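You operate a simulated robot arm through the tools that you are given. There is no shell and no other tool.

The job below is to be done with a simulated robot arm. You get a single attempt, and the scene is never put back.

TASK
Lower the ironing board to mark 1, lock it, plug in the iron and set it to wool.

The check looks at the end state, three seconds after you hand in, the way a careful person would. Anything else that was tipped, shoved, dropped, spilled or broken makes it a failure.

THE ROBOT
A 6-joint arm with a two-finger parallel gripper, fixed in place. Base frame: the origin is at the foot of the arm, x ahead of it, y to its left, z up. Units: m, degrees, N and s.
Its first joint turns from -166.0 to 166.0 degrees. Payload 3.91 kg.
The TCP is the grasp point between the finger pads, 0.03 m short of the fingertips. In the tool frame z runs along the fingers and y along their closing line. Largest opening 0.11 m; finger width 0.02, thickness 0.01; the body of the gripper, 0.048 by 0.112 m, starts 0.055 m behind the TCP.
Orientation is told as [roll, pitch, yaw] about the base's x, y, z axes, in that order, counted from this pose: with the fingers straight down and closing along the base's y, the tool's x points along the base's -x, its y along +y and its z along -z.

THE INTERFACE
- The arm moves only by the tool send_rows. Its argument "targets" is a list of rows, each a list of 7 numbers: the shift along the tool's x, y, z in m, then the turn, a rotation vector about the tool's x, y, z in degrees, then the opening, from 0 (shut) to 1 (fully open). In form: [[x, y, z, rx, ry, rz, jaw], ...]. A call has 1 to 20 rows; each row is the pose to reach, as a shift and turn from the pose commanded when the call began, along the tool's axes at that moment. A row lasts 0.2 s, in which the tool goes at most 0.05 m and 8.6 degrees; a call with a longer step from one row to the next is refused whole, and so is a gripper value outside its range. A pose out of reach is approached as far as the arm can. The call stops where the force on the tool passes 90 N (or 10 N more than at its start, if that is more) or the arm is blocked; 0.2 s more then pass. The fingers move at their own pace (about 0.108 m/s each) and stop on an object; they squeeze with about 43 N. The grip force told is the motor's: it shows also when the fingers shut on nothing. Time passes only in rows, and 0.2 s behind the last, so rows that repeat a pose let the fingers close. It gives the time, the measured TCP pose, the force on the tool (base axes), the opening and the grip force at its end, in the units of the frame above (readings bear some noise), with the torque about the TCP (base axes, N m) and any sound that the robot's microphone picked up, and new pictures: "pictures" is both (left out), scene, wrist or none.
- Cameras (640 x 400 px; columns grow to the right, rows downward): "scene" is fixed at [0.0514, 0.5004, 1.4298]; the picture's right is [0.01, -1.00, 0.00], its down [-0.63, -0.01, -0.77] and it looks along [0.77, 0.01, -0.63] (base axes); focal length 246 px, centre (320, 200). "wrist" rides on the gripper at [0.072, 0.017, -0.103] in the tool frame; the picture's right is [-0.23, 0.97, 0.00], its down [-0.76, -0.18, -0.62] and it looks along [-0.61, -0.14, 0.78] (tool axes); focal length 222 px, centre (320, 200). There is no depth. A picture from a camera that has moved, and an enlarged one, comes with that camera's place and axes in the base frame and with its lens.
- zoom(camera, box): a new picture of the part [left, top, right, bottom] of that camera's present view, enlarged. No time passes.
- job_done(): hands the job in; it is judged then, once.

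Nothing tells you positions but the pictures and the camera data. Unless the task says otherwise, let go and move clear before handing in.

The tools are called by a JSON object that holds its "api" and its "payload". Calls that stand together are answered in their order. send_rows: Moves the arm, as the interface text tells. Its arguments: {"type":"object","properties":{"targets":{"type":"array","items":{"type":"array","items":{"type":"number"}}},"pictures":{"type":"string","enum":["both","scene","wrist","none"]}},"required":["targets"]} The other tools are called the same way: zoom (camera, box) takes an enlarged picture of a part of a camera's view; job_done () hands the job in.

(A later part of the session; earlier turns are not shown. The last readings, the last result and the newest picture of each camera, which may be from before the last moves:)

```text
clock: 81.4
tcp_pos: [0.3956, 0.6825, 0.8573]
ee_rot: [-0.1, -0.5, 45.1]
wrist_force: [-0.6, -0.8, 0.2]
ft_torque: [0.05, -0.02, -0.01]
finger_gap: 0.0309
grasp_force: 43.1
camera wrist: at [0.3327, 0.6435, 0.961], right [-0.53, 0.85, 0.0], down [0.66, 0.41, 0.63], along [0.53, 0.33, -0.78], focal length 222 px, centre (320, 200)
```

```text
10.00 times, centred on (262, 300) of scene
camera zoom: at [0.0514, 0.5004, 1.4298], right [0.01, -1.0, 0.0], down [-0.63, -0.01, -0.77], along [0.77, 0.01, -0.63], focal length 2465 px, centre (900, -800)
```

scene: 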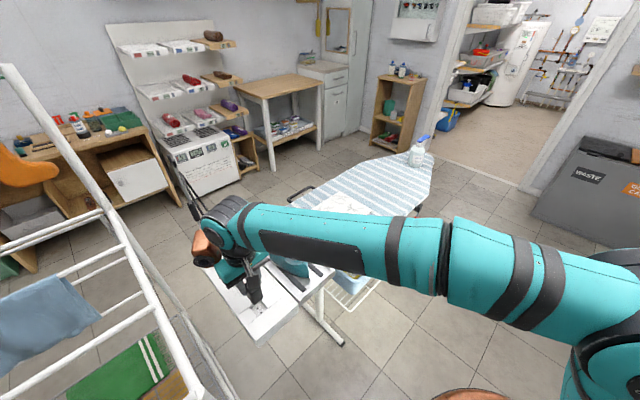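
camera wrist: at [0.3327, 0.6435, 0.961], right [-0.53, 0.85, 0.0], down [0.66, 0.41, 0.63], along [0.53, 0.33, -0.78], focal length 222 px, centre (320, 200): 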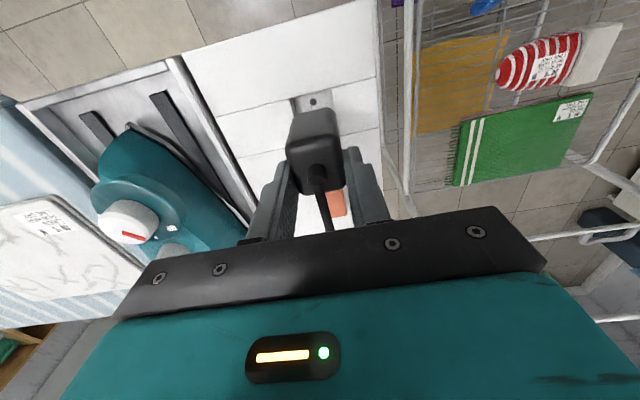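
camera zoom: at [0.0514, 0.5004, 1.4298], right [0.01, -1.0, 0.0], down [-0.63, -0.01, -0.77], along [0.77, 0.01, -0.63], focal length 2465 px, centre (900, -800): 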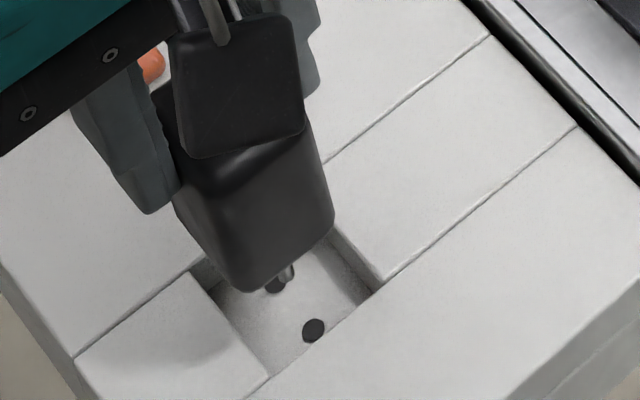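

The remaining offset is about 2.5 mm sideways. I'll correct that and lower until the pin tips are just above the recess floor, then compare pin and hole directly.

{"api": "send_rows", "payload": {"targets": [[0, -0.0025, 0.005, 0, 0, 0, 0.1], [0, -0.0025, 0.015, 0, 0, 0, 0.1], [0, -0.0025, 0.022, 0, 0, 0, 0.1]], "pictures": "wrist"}}

{"api": "zoom", "payload": {"camera": "wrist", "box": [280, 80, 360, 180]}}

{"api": "zoom", "payload": {"camera": "scene", "box": [247, 290, 277, 320]}}

```text
clock: 82.2
tcp_pos: [0.3951, 0.6816, 0.8379]
ee_rot: [-0.1, -0.2, 45.1]
wrist_force: [0.3, -0.3, 0.0]
ft_torque: [0.0, 0.0, 0.05]
finger_gap: 0.0309
grasp_force: 43.4
camera wrist: at [0.3318, 0.6422, 0.94], right [-0.53, 0.85, 0.0], down [0.66, 0.41, 0.63], along [0.53, 0.33, -0.78], focal length 222 px, centre (320, 200)
```

wrist: 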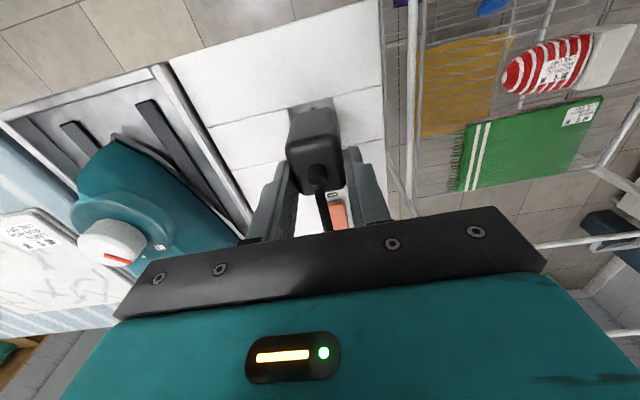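

```text
4.00 times, centred on (320, 130) of wrist
camera zoom: at [0.3318, 0.6422, 0.94], right [-0.53, 0.85, 0.0], down [0.66, 0.41, 0.63], along [0.53, 0.33, -0.78], focal length 888 px, centre (320, 480)
```

zoom: 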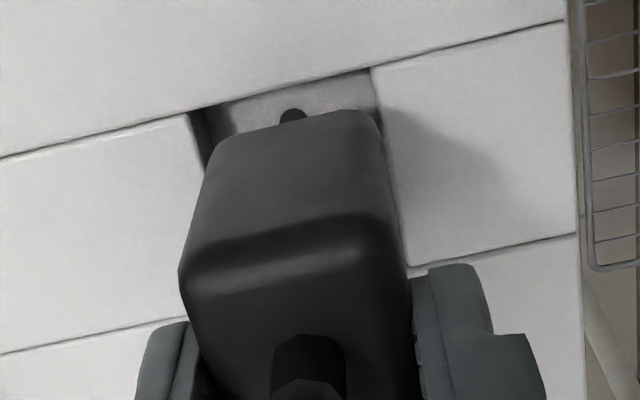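

```text
13.33 times, centred on (262, 305) of scene
camera zoom: at [0.0514, 0.5004, 1.4298], right [0.01, -1.0, 0.0], down [-0.63, -0.01, -0.77], along [0.77, 0.01, -0.63], focal length 3287 px, centre (1093, -1200)
```

zoom: 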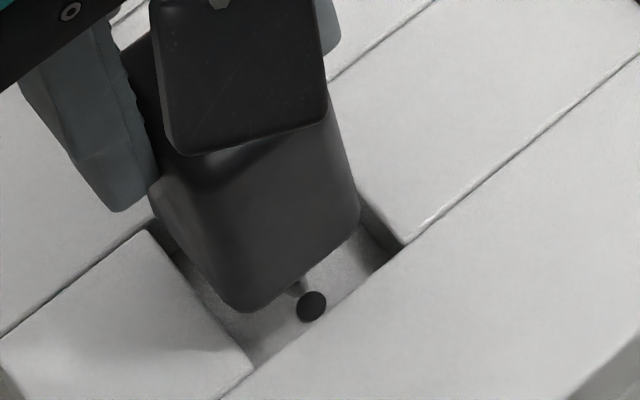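

Pin and hole look nearly lined up in the scene view. I'll lower another 5 mm and watch both the force and the pin.

{"api": "send_rows", "payload": {"targets": [[0, 0, 0.0025, 0, 0, 0, 0.1], [0, 0, 0.005, 0, 0, 0, 0.1]], "pictures": "none"}}

{"api": "zoom", "payload": {"camera": "scene", "box": [252, 295, 276, 319]}}

```text
clock: 82.8
tcp_pos: [0.3961, 0.6812, 0.8303]
ee_rot: [-0.1, -0.4, 45.0]
wrist_force: [0.6, -0.6, -1.4]
ft_torque: [-0.01, 0.02, 0.01]
finger_gap: 0.0308
grasp_force: 43.2
```

```text
16.00 times, centred on (264, 307) of scene
camera zoom: at [0.0514, 0.5004, 1.4298], right [0.01, -1.0, 0.0], down [-0.63, -0.01, -0.77], along [0.77, 0.01, -0.63], focal length 3944 px, centre (1216, -1512)
```

zoom: 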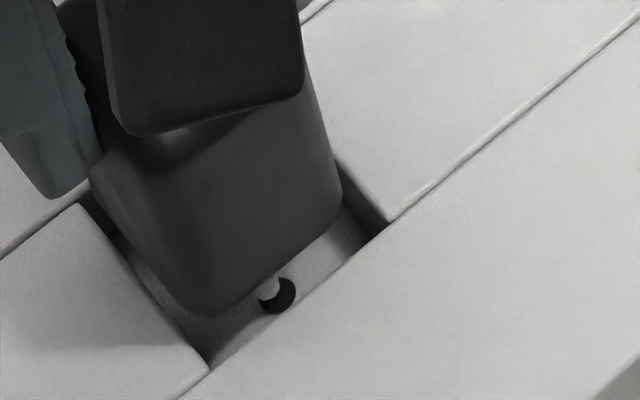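

The pin tip now overlaps hole B, about 1 mm to the left of centre. I'll nudge sideways 1.2 mm and continue down in small steps.

{"api": "send_rows", "payload": {"targets": [[0.0003, -0.0012, 0, 0, 0, 0, 0.1], [0.0003, -0.0012, 0.002, 0, 0, 0, 0.1], [0.0003, -0.0012, 0.004, 0, 0, 0, 0.1]], "pictures": "none"}}

{"api": "zoom", "payload": {"camera": "scene", "box": [252, 295, 276, 319]}}

```text
clock: 83.6
tcp_pos: [0.3964, 0.6814, 0.8266]
ee_rot: [-0.2, -0.3, 45.1]
wrist_force: [0.0, -0.1, -0.7]
ft_torque: [0.02, 0.01, 0.0]
finger_gap: 0.0309
grasp_force: 42.6
```

```text
16.00 times, centred on (264, 307) of scene
camera zoom: at [0.0514, 0.5004, 1.4298], right [0.01, -1.0, 0.0], down [-0.63, -0.01, -0.77], along [0.77, 0.01, -0.63], focal length 3944 px, centre (1216, -1512)
```

zoom: 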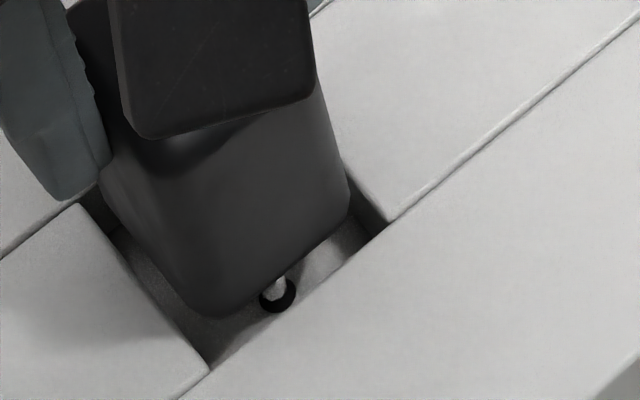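

The pin now sits over the hole. Continuing down 5 mm with force monitoring.

{"api": "send_rows", "payload": {"targets": [[0.0, -0.0003, 0.0025, 0, 0, 0, 0.1], [0.0, -0.0003, 0.005, 0, 0, 0, 0.1]], "pictures": "none"}}

{"api": "zoom", "payload": {"camera": "scene", "box": [252, 295, 276, 319]}}

```text
clock: 84.2
tcp_pos: [0.3973, 0.6803, 0.822]
ee_rot: [-0.1, -0.3, 45.2]
wrist_force: [0.6, 0.6, -1.2]
ft_torque: [0.01, 0.01, 0.03]
finger_gap: 0.0311
grasp_force: 43.2
```

```text
16.00 times, centred on (264, 307) of scene
camera zoom: at [0.0514, 0.5004, 1.4298], right [0.01, -1.0, 0.0], down [-0.63, -0.01, -0.77], along [0.77, 0.01, -0.63], focal length 3944 px, centre (1216, -1512)
```

zoom: 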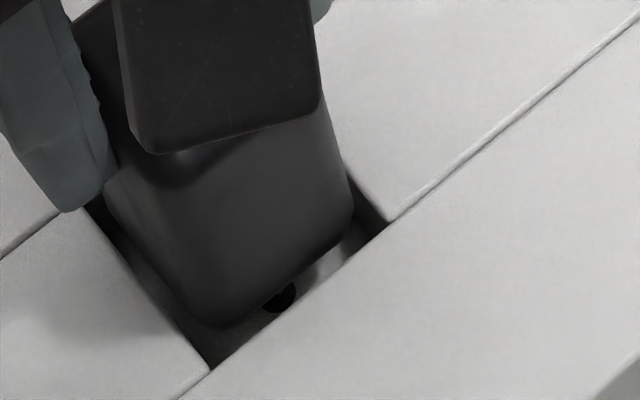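

No contact force yet and the body is centred over the recess. Continuing another 6 mm.

{"api": "send_rows", "payload": {"targets": [[0.0, 0, 0.003, 0, 0, 0, 0.1], [0.0, 0, 0.006, 0, 0, 0, 0.1]], "pictures": "none"}}

{"api": "zoom", "payload": {"camera": "scene", "box": [248, 291, 278, 321]}}

```text
clock: 84.8
tcp_pos: [0.3992, 0.6816, 0.8176]
ee_rot: [-0.1, -0.3, 45.1]
wrist_force: [-0.6, 0.1, -0.9]
ft_torque: [0.0, -0.01, 0.02]
finger_gap: 0.0309
grasp_force: 42.8
```

```text
13.33 times, centred on (263, 306) of scene
camera zoom: at [0.0514, 0.5004, 1.4298], right [0.01, -1.0, 0.0], down [-0.63, -0.01, -0.77], along [0.77, 0.01, -0.63], focal length 3287 px, centre (1080, -1213)
```

zoom: 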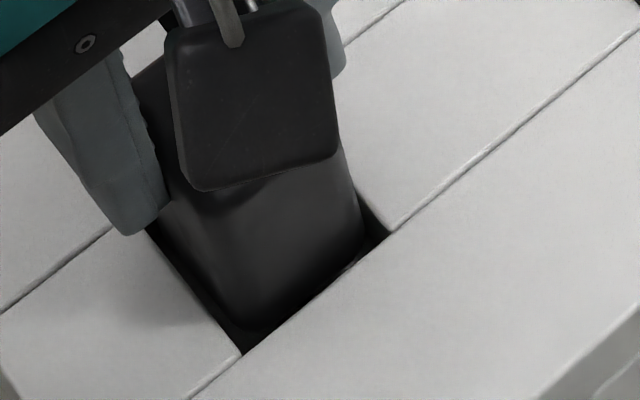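

The body is entering the recess with no force. I'll keep lowering until it seats.

{"api": "send_rows", "payload": {"targets": [[0.0, 0, 0.003, 0, 0, 0, 0.1], [0.0, 0, 0.006, 0, 0, 0, 0.1]], "pictures": "none"}}

{"api": "send_rows", "payload": {"targets": [[0.0, 0, 0.003, 0, 0, 0, 0.1], [0.0, 0, 0.005, 0, 0, 0, 0.1]], "pictures": "none"}}

{"api": "zoom", "payload": {"camera": "scene", "box": [248, 291, 278, 321]}}

```text
clock: 85.4
tcp_pos: [0.3975, 0.6793, 0.8103]
ee_rot: [-0.1, -0.3, 45.0]
wrist_force: [0.4, -0.8, 0.1]
ft_torque: [-0.04, 0.01, 0.06]
finger_gap: 0.0308
grasp_force: 43.3
```

```text
clock: 86.0
tcp_pos: [0.3971, 0.6786, 0.8076]
ee_rot: [-0.1, -0.6, 45.0]
wrist_force: [0.5, -1.9, 31.2]
ft_torque: [-0.57, 0.45, 0.0]
finger_gap: 0.031
grasp_force: 42.8
```

```text
13.33 times, centred on (263, 306) of scene
camera zoom: at [0.0514, 0.5004, 1.4298], right [0.01, -1.0, 0.0], down [-0.63, -0.01, -0.77], along [0.77, 0.01, -0.63], focal length 3287 px, centre (1080, -1213)
```

zoom: 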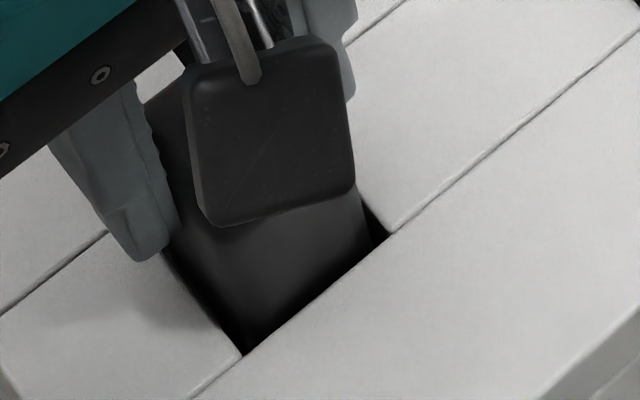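

Firm contact at the expected seated height. I'll press a little more to make sure it is fully home.

{"api": "send_rows", "payload": {"targets": [[0.0, 0, 0.001, 0, 0, 0, 0.1], [0.0, 0, 0.002, 0, 0, 0, 0.1], [0.0, 0, 0.002, 0, 0, 0, 0.1]], "pictures": "both"}}

{"api": "zoom", "payload": {"camera": "wrist", "box": [270, 70, 370, 200]}}

```text
clock: 86.8
tcp_pos: [0.3983, 0.6793, 0.8059]
ee_rot: [-0.1, -0.6, 45.0]
wrist_force: [5.1, 10.1, 52.5]
ft_torque: [0.3, 0.0, -0.01]
finger_gap: 0.0311
grasp_force: 42.9
camera wrist: at [0.3337, 0.6402, 0.9082], right [-0.53, 0.85, 0.0], down [0.66, 0.41, 0.63], along [0.53, 0.33, -0.78], focal length 222 px, centre (320, 200)
```

scene: 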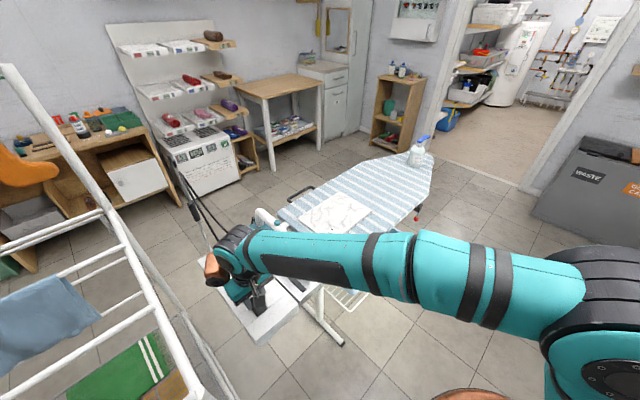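
wrist: 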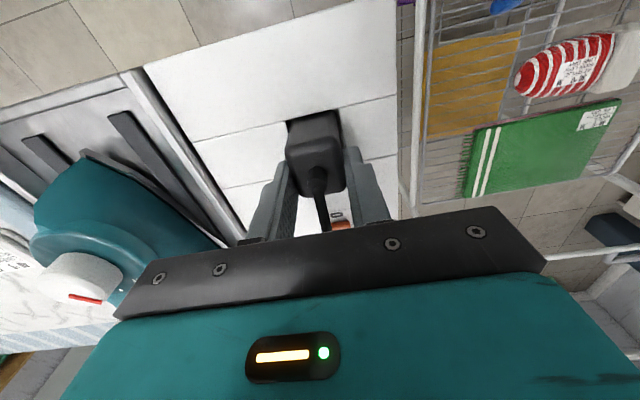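

```text
3.08 times, centred on (320, 135) of wrist
camera zoom: at [0.3337, 0.6402, 0.9082], right [-0.53, 0.85, 0.0], down [0.66, 0.41, 0.63], along [0.53, 0.33, -0.78], focal length 684 px, centre (320, 400)
```

zoom: 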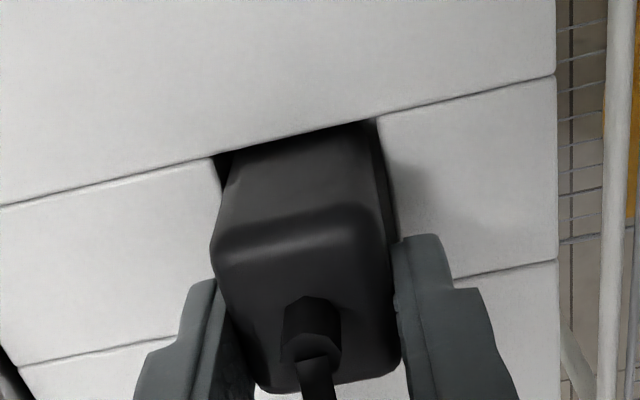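

Seated with about 50 N of press and the plug is flush in the recess. I'll release and rise, backing slightly away from the cord.

{"api": "send_rows", "payload": {"targets": [[0, 0, -0.002, 0, 0, 0, 0.25], [0, 0, -0.002, 0, 0, 0, 0.4], [0, 0, -0.002, 0, 0, 0, 0.45], [0.003, 0, -0.03, 0, 0, 0, 0.45], [0.01, 0, -0.07, 0, 0, 0, 0.45], [0.03, 0, -0.11, 0, 0, 0, 0.45], [0.05, 0, -0.15, 0, 0, 0, 0.45], [0.05, 0, -0.2, 0, 0, 0, 0.45]], "pictures": "both"}}

{"api": "zoom", "payload": {"camera": "scene", "box": [200, 220, 320, 340]}}

```text
clock: 88.6
tcp_pos: [0.362, 0.6445, 1.007]
ee_rot: [-0.1, -0.3, 45.0]
wrist_force: [0.3, 0.5, -0.5]
ft_torque: [-0.01, 0.01, 0.02]
finger_gap: 0.0497
grasp_force: 0.1
camera wrist: at [0.298, 0.6053, 1.1094], right [-0.53, 0.85, 0.0], down [0.66, 0.41, 0.63], along [0.53, 0.33, -0.78], focal length 222 px, centre (320, 200)
```

scene: 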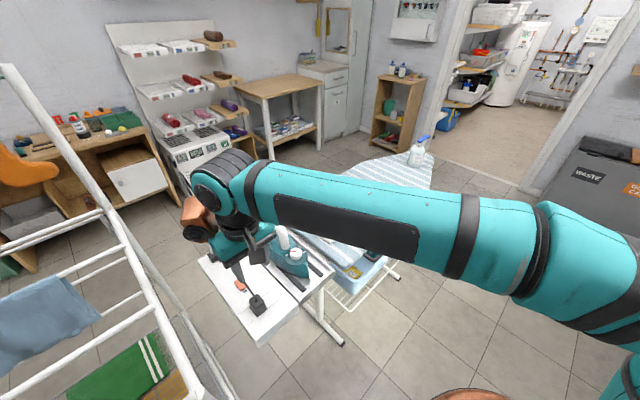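
wrist: 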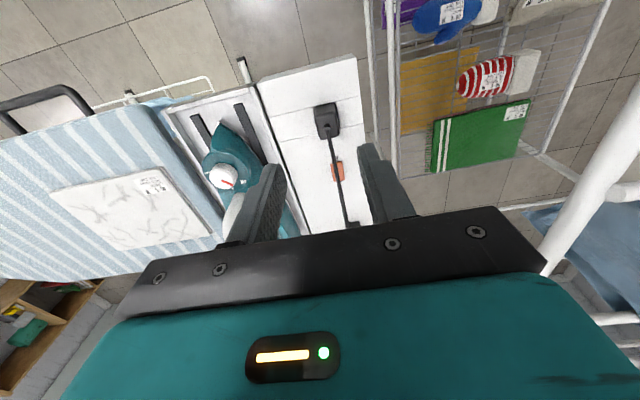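

```text
3.33 times, centred on (260, 280) of scene
camera zoom: at [0.0514, 0.5004, 1.4298], right [0.01, -1.0, 0.0], down [-0.63, -0.01, -0.77], along [0.77, 0.01, -0.63], focal length 822 px, centre (520, -67)
```

zoom: 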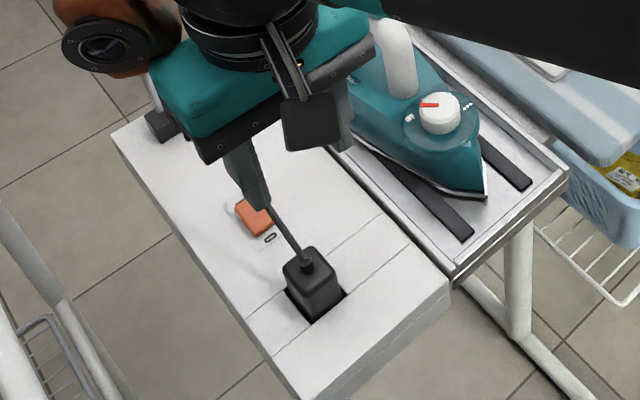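

The plug stays seated upright. Now the dial: I'll zoom on it from both cameras.

{"api": "zoom", "payload": {"camera": "wrist", "box": [190, 140, 260, 210]}}

{"api": "zoom", "payload": {"camera": "scene", "box": [270, 235, 320, 285]}}

```text
5.71 times, centred on (225, 175) of wrist
camera zoom: at [0.298, 0.6053, 1.1094], right [-0.53, 0.85, 0.0], down [0.66, 0.41, 0.63], along [0.53, 0.33, -0.78], focal length 1269 px, centre (863, 343)
```

zoom: 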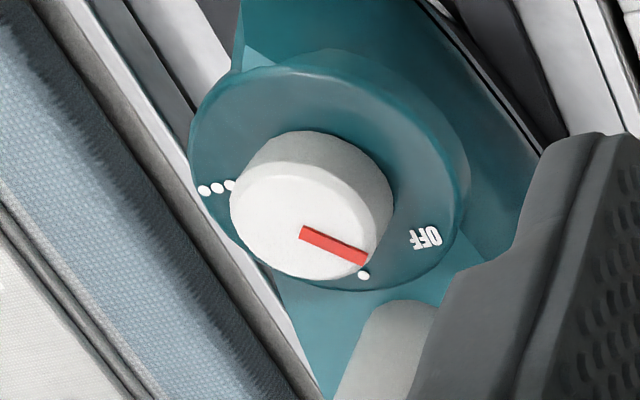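

```text
8.00 times, centred on (295, 260) of scene
camera zoom: at [0.0514, 0.5004, 1.4298], right [0.01, -1.0, 0.0], down [-0.63, -0.01, -0.77], along [0.77, 0.01, -0.63], focal length 1972 px, centre (520, -280)
```

zoom: 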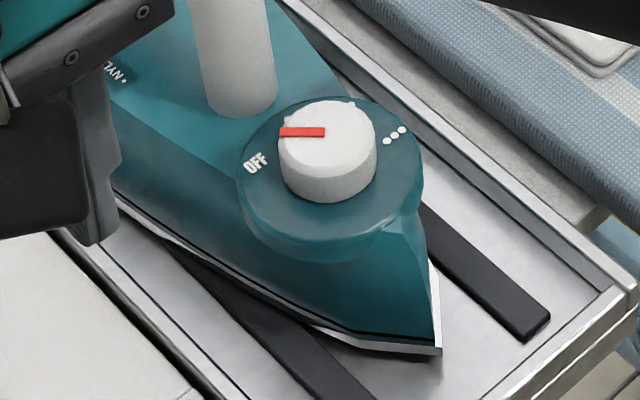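

OFF is at about 84° and the pointer is on it; the dots are at about 33° (one), -11° (two = wool) and -55° (three) around the knob at [0.523, 0.579, 0.842]. I'll move above the knob with yaw 92 so I can turn about 93° clockwise while the fingers stay clear of the handle.

{"api": "send_rows", "payload": {"targets": [[-0.0112, -0.0267, 0, 0, 0, -7.8, 0.5], [-0.0224, -0.0533, 0, 0, 0, -15.7, 0.5], [-0.0337, -0.08, 0, 0, 0, -23.5, 0.5], [-0.0449, -0.1066, 0, 0, 0, -31.3, 0.5], [-0.0561, -0.1333, 0, 0, 0, -39.2, 0.5], [-0.0673, -0.1599, 0, 0, 0, -47, 0.5]], "pictures": "both"}}

{"api": "zoom", "payload": {"camera": "wrist", "box": [260, 70, 380, 190]}}

```text
clock: 90.0
tcp_pos: [0.5249, 0.5788, 1.0038]
ee_rot: [-0.3, -0.1, 92.2]
wrist_force: [-1.1, 0.6, -0.1]
ft_torque: [0.01, -0.01, 0.02]
finger_gap: 0.0551
grasp_force: 0.1
camera wrist: at [0.5101, 0.5055, 1.107], right [-0.98, 0.19, -0.01], down [0.14, 0.77, 0.63], along [0.12, 0.61, -0.78], focal length 222 px, centre (320, 200)
```

scene: 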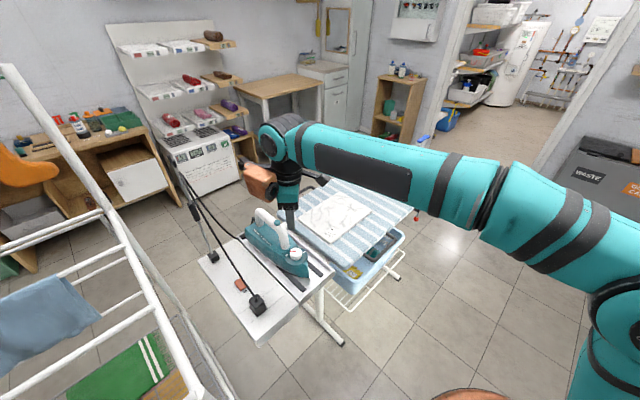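
wrist: 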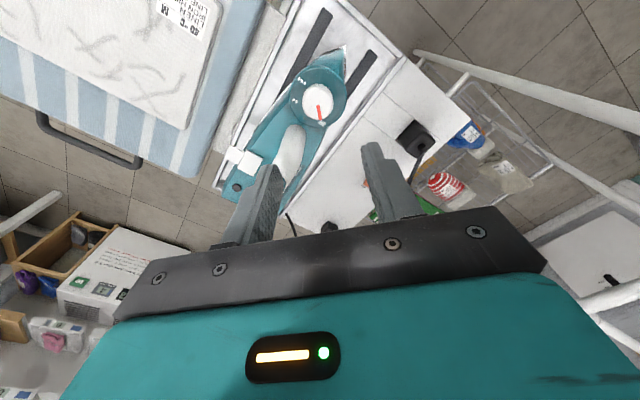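

```text
3.33 times, centred on (320, 130) of wrist
camera zoom: at [0.5101, 0.5055, 1.107], right [-0.98, 0.19, -0.01], down [0.14, 0.77, 0.63], along [0.12, 0.61, -0.78], focal length 740 px, centre (320, 433)
```

zoom: 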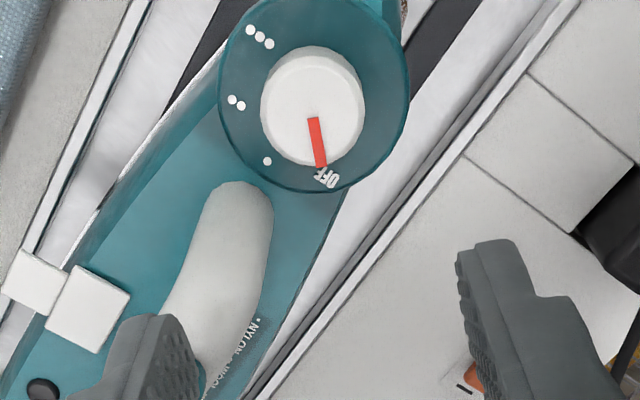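

This near-vertical view shows OFF, one, two and three dots clearly, with the pointer on OFF. I'll nudge to centre on the knob and descend partway for another check.

{"api": "send_rows", "payload": {"targets": [[0.002, -0.0006, 0.025, 0, 0, 0, 0.5], [0.004, -0.0012, 0.05, 0, 0, 0, 0.5], [0.004, -0.0012, 0.075, 0, 0, 0, 0.5]], "pictures": "both"}}

{"api": "zoom", "payload": {"camera": "wrist", "box": [250, 60, 390, 200]}}

{"api": "zoom", "payload": {"camera": "scene", "box": [265, 210, 325, 280]}}

```text
clock: 90.8
tcp_pos: [0.5245, 0.5745, 0.9305]
ee_rot: [-0.3, -0.1, 92.0]
wrist_force: [-0.3, -0.3, 0.7]
ft_torque: [0.04, -0.02, -0.01]
finger_gap: 0.0549
grasp_force: 0.0
camera wrist: at [0.5105, 0.5015, 1.033], right [-0.98, 0.19, -0.01], down [0.15, 0.77, 0.63], along [0.12, 0.61, -0.78], focal length 222 px, centre (320, 200)
```

scene: 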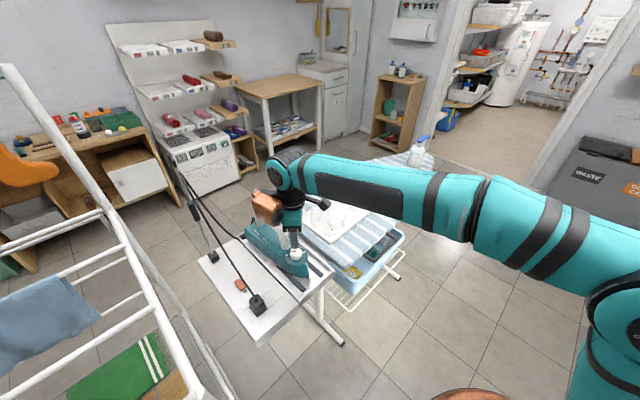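
wrist: 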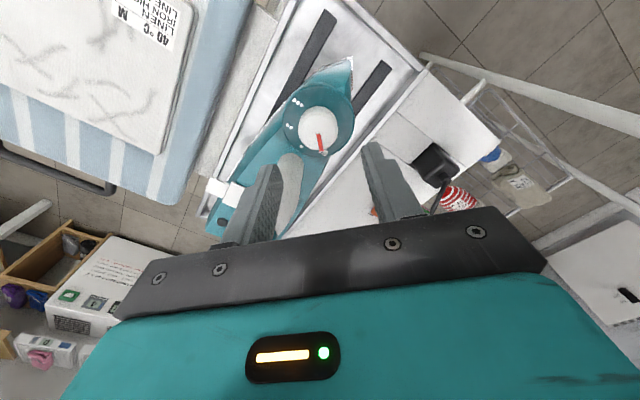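

```text
2.86 times, centred on (320, 130) of wrist
camera zoom: at [0.5105, 0.5015, 1.033], right [-0.98, 0.19, -0.01], down [0.15, 0.77, 0.63], along [0.12, 0.61, -0.78], focal length 635 px, centre (320, 400)
```

zoom: 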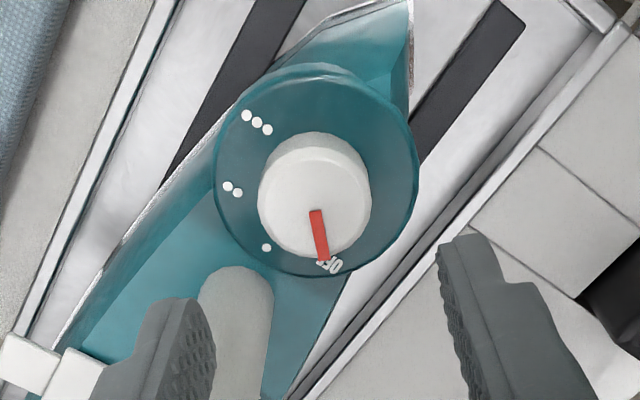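

```text
5.71 times, centred on (295, 245) of scene
camera zoom: at [0.0514, 0.5004, 1.4298], right [0.01, -1.0, 0.0], down [-0.63, -0.01, -0.77], along [0.77, 0.01, -0.63], focal length 1409 px, centre (463, -57)
```

zoom: 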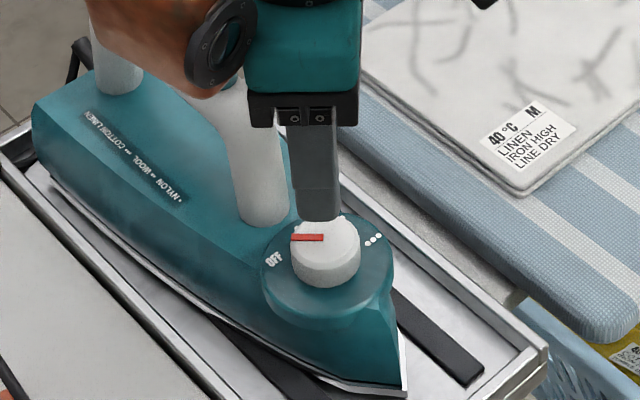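

The knob is centred within about 2 mm. I'll make a small correction and descend until the fingertips are just above the knob top, then check from the scene camera.

{"api": "send_rows", "payload": {"targets": [[-0.001, -0.0019, 0.025, 0, 0, 0, 0.5], [-0.001, -0.0019, 0.052, 0, 0, 0, 0.5]], "pictures": "wrist"}}

{"api": "zoom", "payload": {"camera": "scene", "box": [280, 235, 315, 270]}}

{"api": "zoom", "payload": {"camera": "wrist", "box": [250, 100, 390, 240]}}

```text
clock: 91.4
tcp_pos: [0.5264, 0.5752, 0.879]
ee_rot: [-0.3, 0.0, 92.1]
wrist_force: [-0.8, -0.1, 1.2]
ft_torque: [0.03, 0.0, 0.01]
finger_gap: 0.0552
grasp_force: 0.1
camera wrist: at [0.5125, 0.5023, 0.9811], right [-0.98, 0.19, -0.01], down [0.15, 0.77, 0.63], along [0.12, 0.61, -0.78], focal length 222 px, centre (320, 200)
```

wrist: 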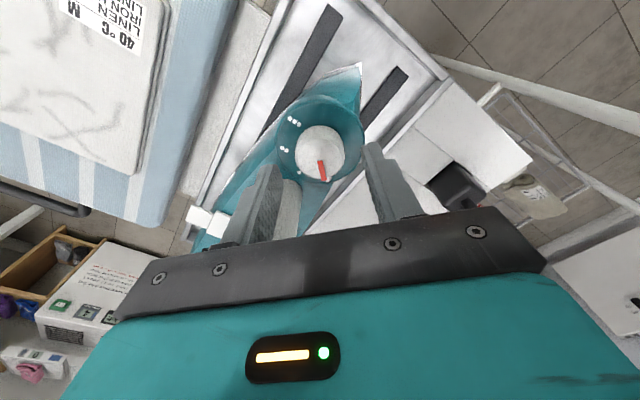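

```text
11.43 times, centred on (298, 252) of scene
camera zoom: at [0.0514, 0.5004, 1.4298], right [0.01, -1.0, 0.0], down [-0.63, -0.01, -0.77], along [0.77, 0.01, -0.63], focal length 2818 px, centre (577, -400)
```

zoom: 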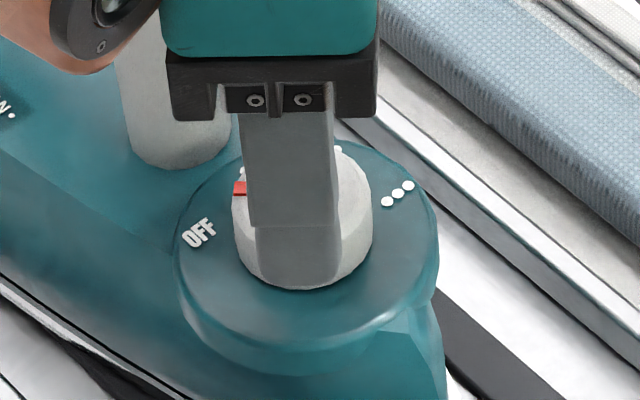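

```text
2.86 times, centred on (320, 170) of wrist
camera zoom: at [0.5125, 0.5023, 0.9811], right [-0.98, 0.19, -0.01], down [0.15, 0.77, 0.63], along [0.12, 0.61, -0.78], focal length 635 px, centre (320, 286)
```

zoom: 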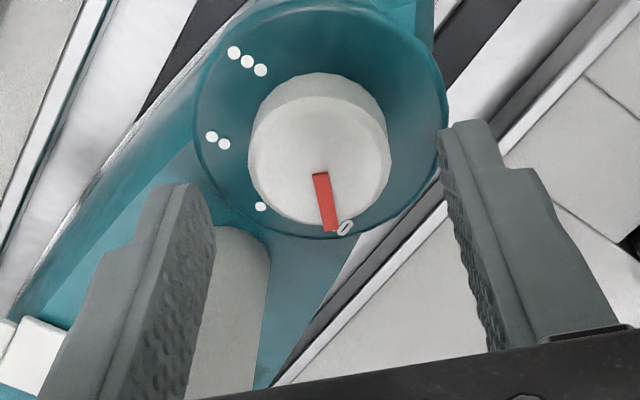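

Clearances to the handle post look fine (about 15 mm). I'll lower the last 20 mm and close gently on the knob.

{"api": "send_rows", "payload": {"targets": [[0, 0, 0.01, 0, 0, 0, 0.5], [0, 0, 0.02, 0, 0, 0, 0.5], [0, 0, 0.02, 0, 0, 0, 0.4], [0, 0, 0.02, 0, 0, 0, 0.3], [0, 0, 0.02, 0, 0, 0, 0.28]], "pictures": "wrist"}}

{"api": "zoom", "payload": {"camera": "scene", "box": [280, 235, 315, 270]}}

{"api": "zoom", "payload": {"camera": "wrist", "box": [250, 100, 390, 240]}}

```text
clock: 92.6
tcp_pos: [0.5268, 0.5752, 0.8574]
ee_rot: [-0.3, -0.2, 92.0]
wrist_force: [3.9, 1.3, 0.8]
ft_torque: [0.18, -0.16, 0.01]
finger_gap: 0.0341
grasp_force: 42.9
camera wrist: at [0.5119, 0.5023, 0.9604], right [-0.98, 0.19, -0.01], down [0.15, 0.77, 0.63], along [0.12, 0.61, -0.78], focal length 222 px, centre (320, 200)
```

wrist: 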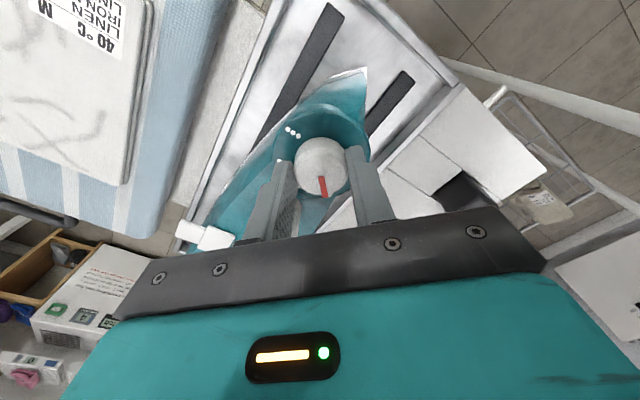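

```text
11.43 times, centred on (298, 252) of scene
camera zoom: at [0.0514, 0.5004, 1.4298], right [0.01, -1.0, 0.0], down [-0.63, -0.01, -0.77], along [0.77, 0.01, -0.63], focal length 2818 px, centre (577, -400)
```

zoom: 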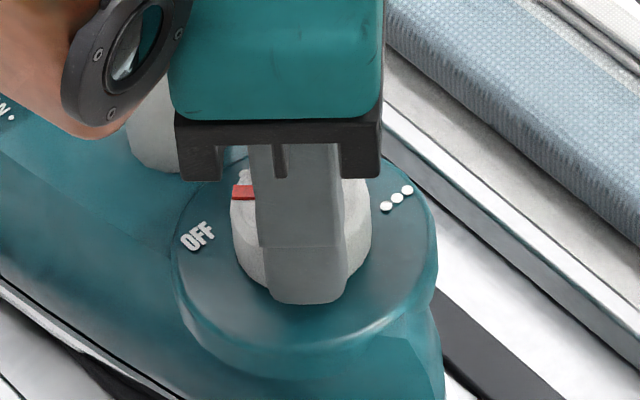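

```text
2.86 times, centred on (320, 170) of wrist
camera zoom: at [0.5119, 0.5023, 0.9604], right [-0.98, 0.19, -0.01], down [0.15, 0.77, 0.63], along [0.12, 0.61, -0.78], focal length 635 px, centre (320, 286)
```

zoom: 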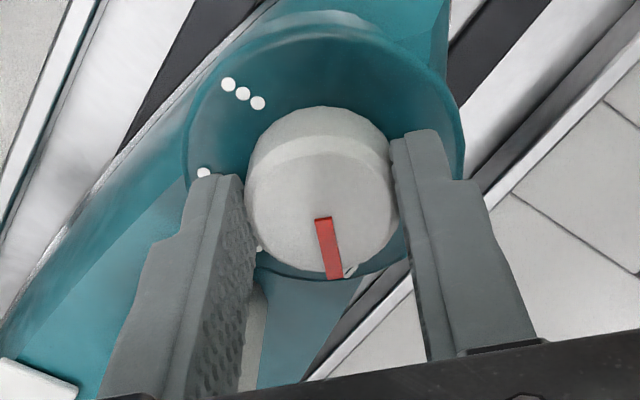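

The knob is held (0.034 m) without shifting the iron. I'll turn 16° clockwise as seen from above and check that the pointer follows.

{"api": "send_rows", "payload": {"targets": [[0, 0, 0, 0, 0, 5, 0.28], [0, 0, 0, 0, 0, 10, 0.28], [0, 0, 0, 0, 0, 16, 0.28]], "pictures": "wrist"}}

{"api": "zoom", "payload": {"camera": "wrist", "box": [250, 100, 390, 240]}}

{"api": "zoom", "payload": {"camera": "scene", "box": [270, 225, 330, 285]}}

```text
clock: 93.4
tcp_pos: [0.5253, 0.5766, 0.8564]
ee_rot: [-0.2, -0.1, 76.0]
wrist_force: [0.0, 0.2, 5.9]
ft_torque: [-0.88, 0.2, 0.01]
finger_gap: 0.0342
grasp_force: 42.8
camera wrist: at [0.4912, 0.5089, 0.9603], right [-0.89, 0.46, 0.0], down [0.35, 0.69, 0.63], along [0.29, 0.56, -0.78], focal length 222 px, centre (320, 200)
```

wrist: 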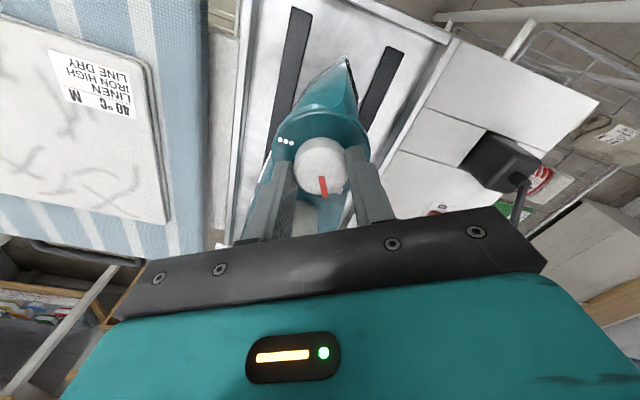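

```text
2.86 times, centred on (320, 170) of wrist
camera zoom: at [0.4912, 0.5089, 0.9603], right [-0.89, 0.46, 0.0], down [0.35, 0.69, 0.63], along [0.29, 0.56, -0.78], focal length 635 px, centre (320, 286)
```

zoom: 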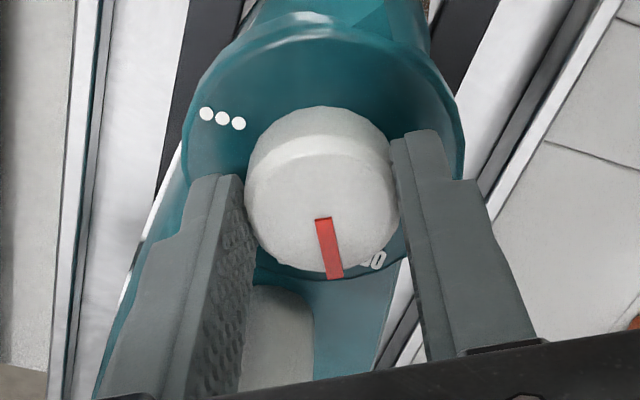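

```text
6.67 times, centred on (300, 255) of scene
camera zoom: at [0.0514, 0.5004, 1.4298], right [0.01, -1.0, 0.0], down [-0.63, -0.01, -0.77], along [0.77, 0.01, -0.63], focal length 1644 px, centre (453, -167)
```

zoom: 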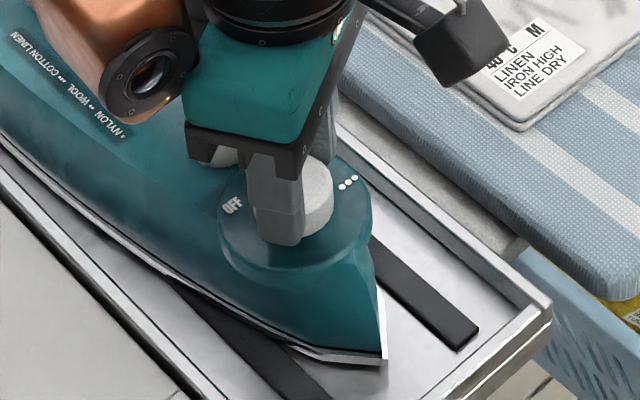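

The pointer turns with the gripper and the iron stays put. I'll continue to a total of about 90°.

{"api": "send_rows", "payload": {"targets": [[0, 0, 0, 0, 0, 8, 0.28], [0, 0, 0, 0, 0, 16, 0.28], [0, 0, 0, 0, 0, 24, 0.28], [0, 0, 0, 0, 0, 32, 0.28]], "pictures": "wrist"}}

{"api": "zoom", "payload": {"camera": "wrist", "box": [250, 100, 390, 240]}}

{"api": "zoom", "payload": {"camera": "scene", "box": [270, 225, 330, 285]}}

```text
clock: 94.4
tcp_pos: [0.5252, 0.5769, 0.8574]
ee_rot: [-0.1, -0.4, 44.1]
wrist_force: [-7.8, 4.5, 10.9]
ft_torque: [-0.61, 0.5, 0.0]
finger_gap: 0.0342
grasp_force: 43.2
camera wrist: at [0.4608, 0.538, 0.9602], right [-0.51, 0.86, 0.0], down [0.67, 0.4, 0.63], along [0.54, 0.32, -0.78], focal length 222 px, centre (320, 200)
```

wrist: 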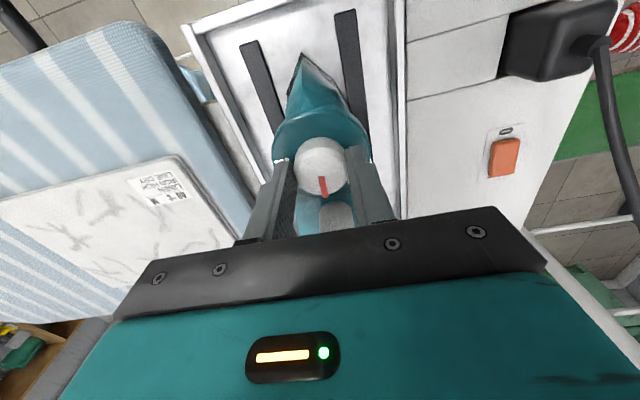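

```text
2.86 times, centred on (320, 170) of wrist
camera zoom: at [0.4608, 0.538, 0.9602], right [-0.51, 0.86, 0.0], down [0.67, 0.4, 0.63], along [0.54, 0.32, -0.78], focal length 635 px, centre (320, 286)
```

zoom: 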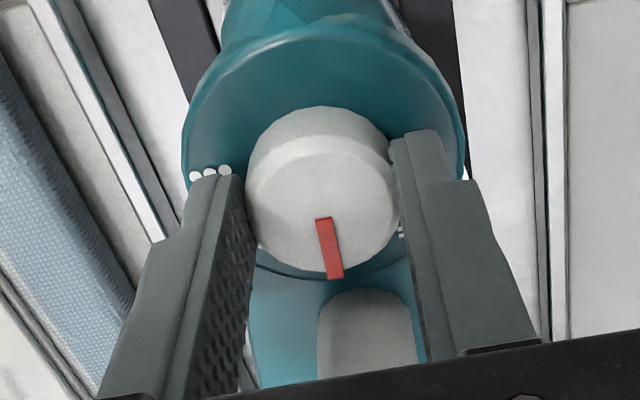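

```text
6.67 times, centred on (300, 255) of scene
camera zoom: at [0.0514, 0.5004, 1.4298], right [0.01, -1.0, 0.0], down [-0.63, -0.01, -0.77], along [0.77, 0.01, -0.63], focal length 1644 px, centre (453, -167)
```

zoom: 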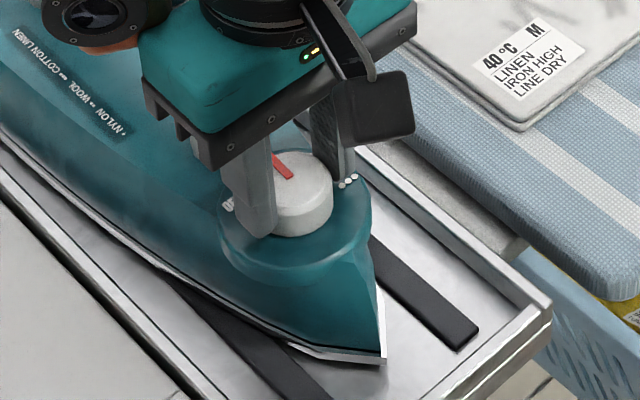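

Halfway (about 48°), the iron is still steady. Turning the remaining 42°.

{"api": "send_rows", "payload": {"targets": [[0, 0, 0, 0, 0, 8, 0.28], [0, 0, 0, 0, 0, 16, 0.28], [0, 0, 0, 0, 0, 24, 0.28], [0, 0, 0, 0, 0, 32, 0.28], [0, 0, 0, 0, 0, 38, 0.28], [0, 0, 0, 0, 0, 42, 0.28]], "pictures": "wrist"}}

{"api": "zoom", "payload": {"camera": "scene", "box": [270, 225, 330, 285]}}

{"api": "zoom", "payload": {"camera": "wrist", "box": [250, 100, 390, 240]}}

```text
clock: 95.8
tcp_pos: [0.5256, 0.5749, 0.8564]
ee_rot: [0.2, -0.4, 2.0]
wrist_force: [-3.8, 13.5, 28.0]
ft_torque: [0.46, 0.09, 0.05]
finger_gap: 0.0338
grasp_force: 42.9
camera wrist: at [0.4519, 0.5903, 0.9601], right [0.19, 0.98, 0.01], down [0.76, -0.15, 0.63], along [0.62, -0.12, -0.78], focal length 222 px, centre (320, 200)
```

wrist: 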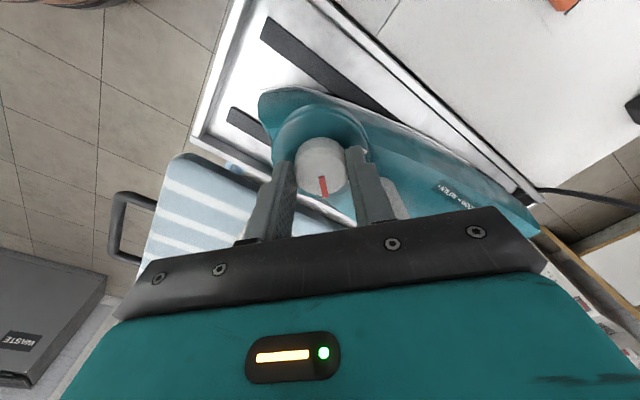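

```text
6.67 times, centred on (300, 255) of scene
camera zoom: at [0.0514, 0.5004, 1.4298], right [0.01, -1.0, 0.0], down [-0.63, -0.01, -0.77], along [0.77, 0.01, -0.63], focal length 1644 px, centre (453, -167)
```

zoom: 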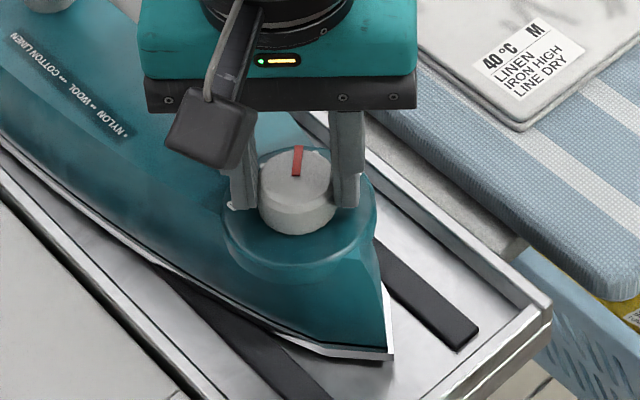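

```text
2.86 times, centred on (320, 170) of wrist
camera zoom: at [0.4519, 0.5903, 0.9601], right [0.19, 0.98, 0.01], down [0.76, -0.15, 0.63], along [0.62, -0.12, -0.78], focal length 635 px, centre (320, 286)
```

zoom: 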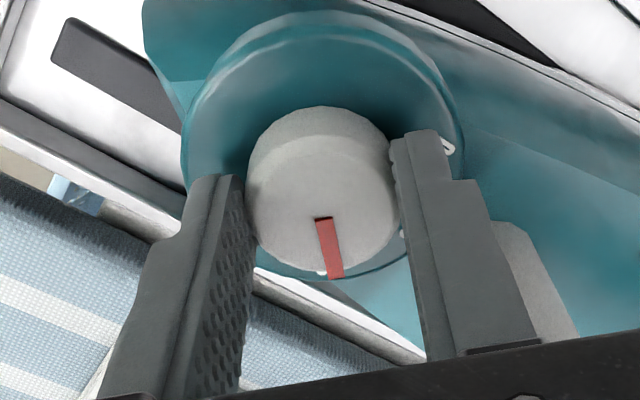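

The pointer is now next to the dots. I'll open, lift straight up, and check the setting from above.

{"api": "send_rows", "payload": {"targets": [[0, 0, -0.001, 0, 0, 0, 0.4], [0, 0, -0.001, 0, 0, 0, 0.5], [0, 0, -0.03, 0, 0, 0, 0.5], [0, 0, -0.07, 0, 0, 0, 0.5], [0, 0, -0.11, 0, 0, 0, 0.5], [0, 0, -0.15, 0, 0, 0, 0.5]], "pictures": "both"}}

{"api": "zoom", "payload": {"camera": "wrist", "box": [260, 70, 380, 190]}}

{"api": "zoom", "payload": {"camera": "scene", "box": [270, 225, 330, 285]}}

```text
clock: 97.2
tcp_pos: [0.5252, 0.5753, 1.0054]
ee_rot: [0.2, -0.3, 2.2]
wrist_force: [-0.9, -0.3, 0.4]
ft_torque: [-0.04, 0.02, 0.03]
finger_gap: 0.055
grasp_force: 0.1
camera wrist: at [0.4508, 0.5912, 1.1077], right [0.19, 0.98, 0.0], down [0.76, -0.15, 0.63], along [0.62, -0.12, -0.78], focal length 222 px, centre (320, 200)
```

scene: 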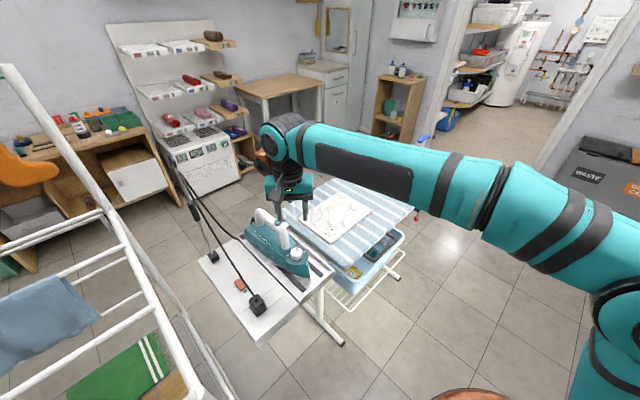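
wrist: 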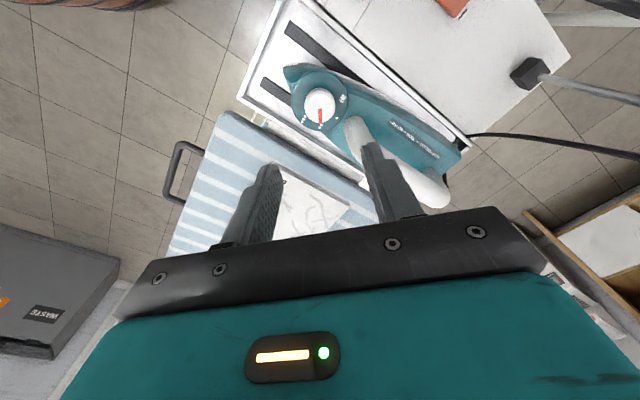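

```text
3.33 times, centred on (320, 130) of wrist
camera zoom: at [0.4508, 0.5912, 1.1077], right [0.19, 0.98, 0.0], down [0.76, -0.15, 0.63], along [0.62, -0.12, -0.78], focal length 740 px, centre (320, 433)
```

zoom: 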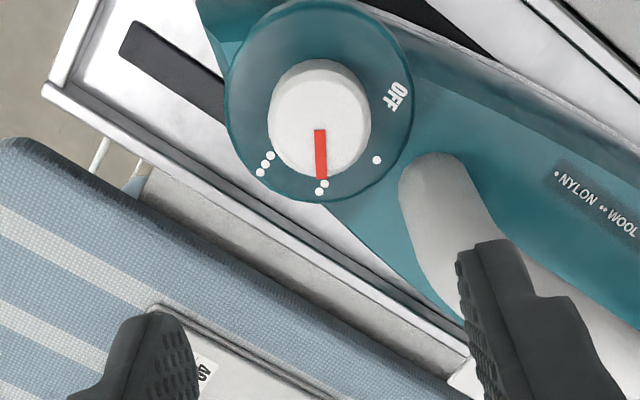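

```text
6.67 times, centred on (300, 255) of scene
camera zoom: at [0.0514, 0.5004, 1.4298], right [0.01, -1.0, 0.0], down [-0.63, -0.01, -0.77], along [0.77, 0.01, -0.63], focal length 1644 px, centre (453, -167)
```

zoom: 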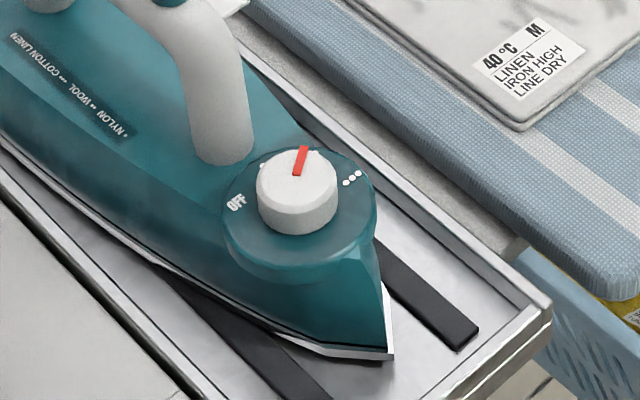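

The pointer lines up with the two dots, which is wool. I'll rise clear and make a final check of plug, lever and marks.

{"api": "send_rows", "payload": {"targets": [[0, 0, -0.05, 0, 0, 0, 0.5], [0, 0, -0.1, 0, 0, 0, 0.5], [0, 0, -0.15, 0, 0, 0, 0.5], [0, -0.045, -0.17, 0, 0, 0, 0.5], [0.01, -0.09, -0.18, 0, 0, 0, 0.5], [0.02, -0.135, -0.18, 0, 0, 0, 0.5], [0.03, -0.18, -0.18, 0, 0, 0, 0.5], [0.04, -0.225, -0.18, 0, 0, 0, 0.5], [0.05, -0.27, -0.18, 0, 0, 0, 0.5], [0.06, -0.315, -0.18, 0, 0, 0, 0.5], [0.07, -0.36, -0.18, 0, 0, 0, 0.5], [0.08, -0.405, -0.18, 0, 0, 0, 0.5], [0.09, -0.45, -0.18, 0, 0, 0, 0.5], [0.1, -0.495, -0.18, 0, 0, 0, 0.5], [0.11, -0.54, -0.18, 0, 0, 0, 0.5], [0.11, -0.585, -0.18, 0, 0, 0, 0.5], [0.11, -0.63, -0.18, 0, 0, 0, 0.5], [0.11, -0.675, -0.18, 0, 0, 0, 0.5]], "pictures": "both"}}

{"api": "zoom", "payload": {"camera": "scene", "box": [180, 150, 460, 350]}}

{"api": "zoom", "payload": {"camera": "scene", "box": [235, 275, 285, 325]}}

```text
clock: 101.0
tcp_pos: [0.4421, -0.1011, 1.1858]
ee_rot: [0.1, -0.3, 2.1]
wrist_force: [0.2, -1.2, 0.0]
ft_torque: [-0.04, -0.03, 0.02]
finger_gap: 0.0549
grasp_force: 0.1
camera wrist: at [0.3696, -0.0877, 1.2876], right [0.19, 0.98, 0.0], down [0.76, -0.15, 0.63], along [0.62, -0.12, -0.78], focal length 222 px, centre (320, 200)
```

scene: 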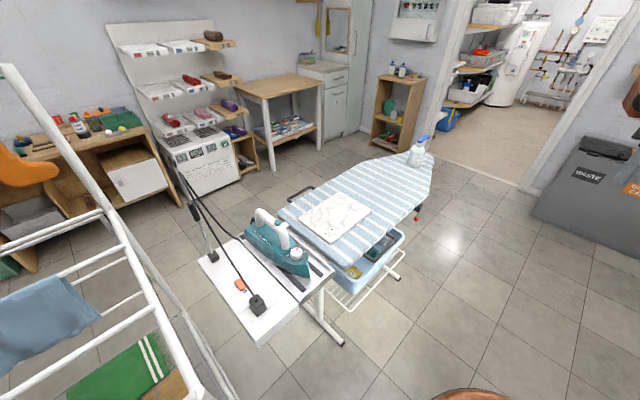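
wrist: 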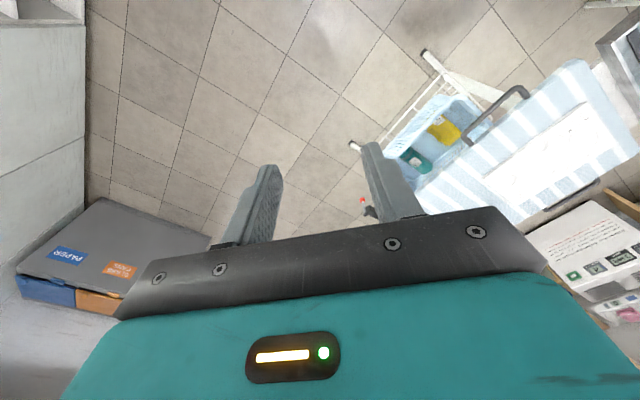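

```text
2.00 times, centred on (320, 250) of scene
camera zoom: at [0.0514, 0.5004, 1.4298], right [0.01, -1.0, 0.0], down [-0.63, -0.01, -0.77], along [0.77, 0.01, -0.63], focal length 493 px, centre (320, 100)
```

zoom: 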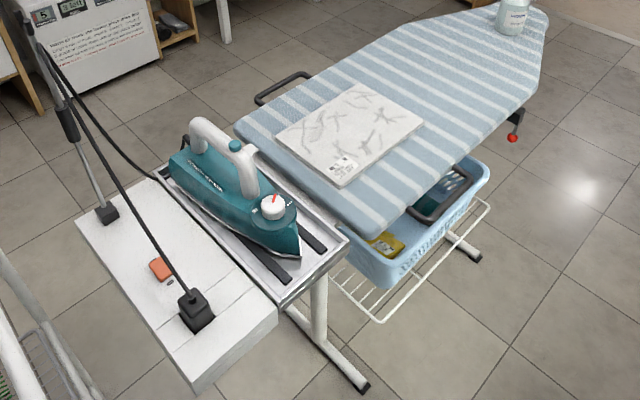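

```text
8.00 times, centred on (260, 300) of scene
camera zoom: at [0.0514, 0.5004, 1.4298], right [0.01, -1.0, 0.0], down [-0.63, -0.01, -0.77], along [0.77, 0.01, -0.63], focal length 1972 px, centre (800, -600)
```

zoom: 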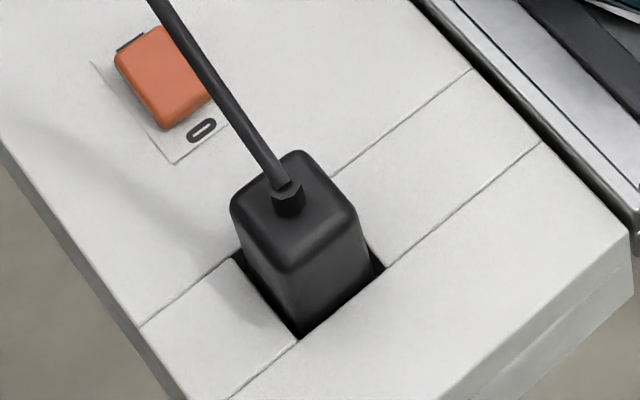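

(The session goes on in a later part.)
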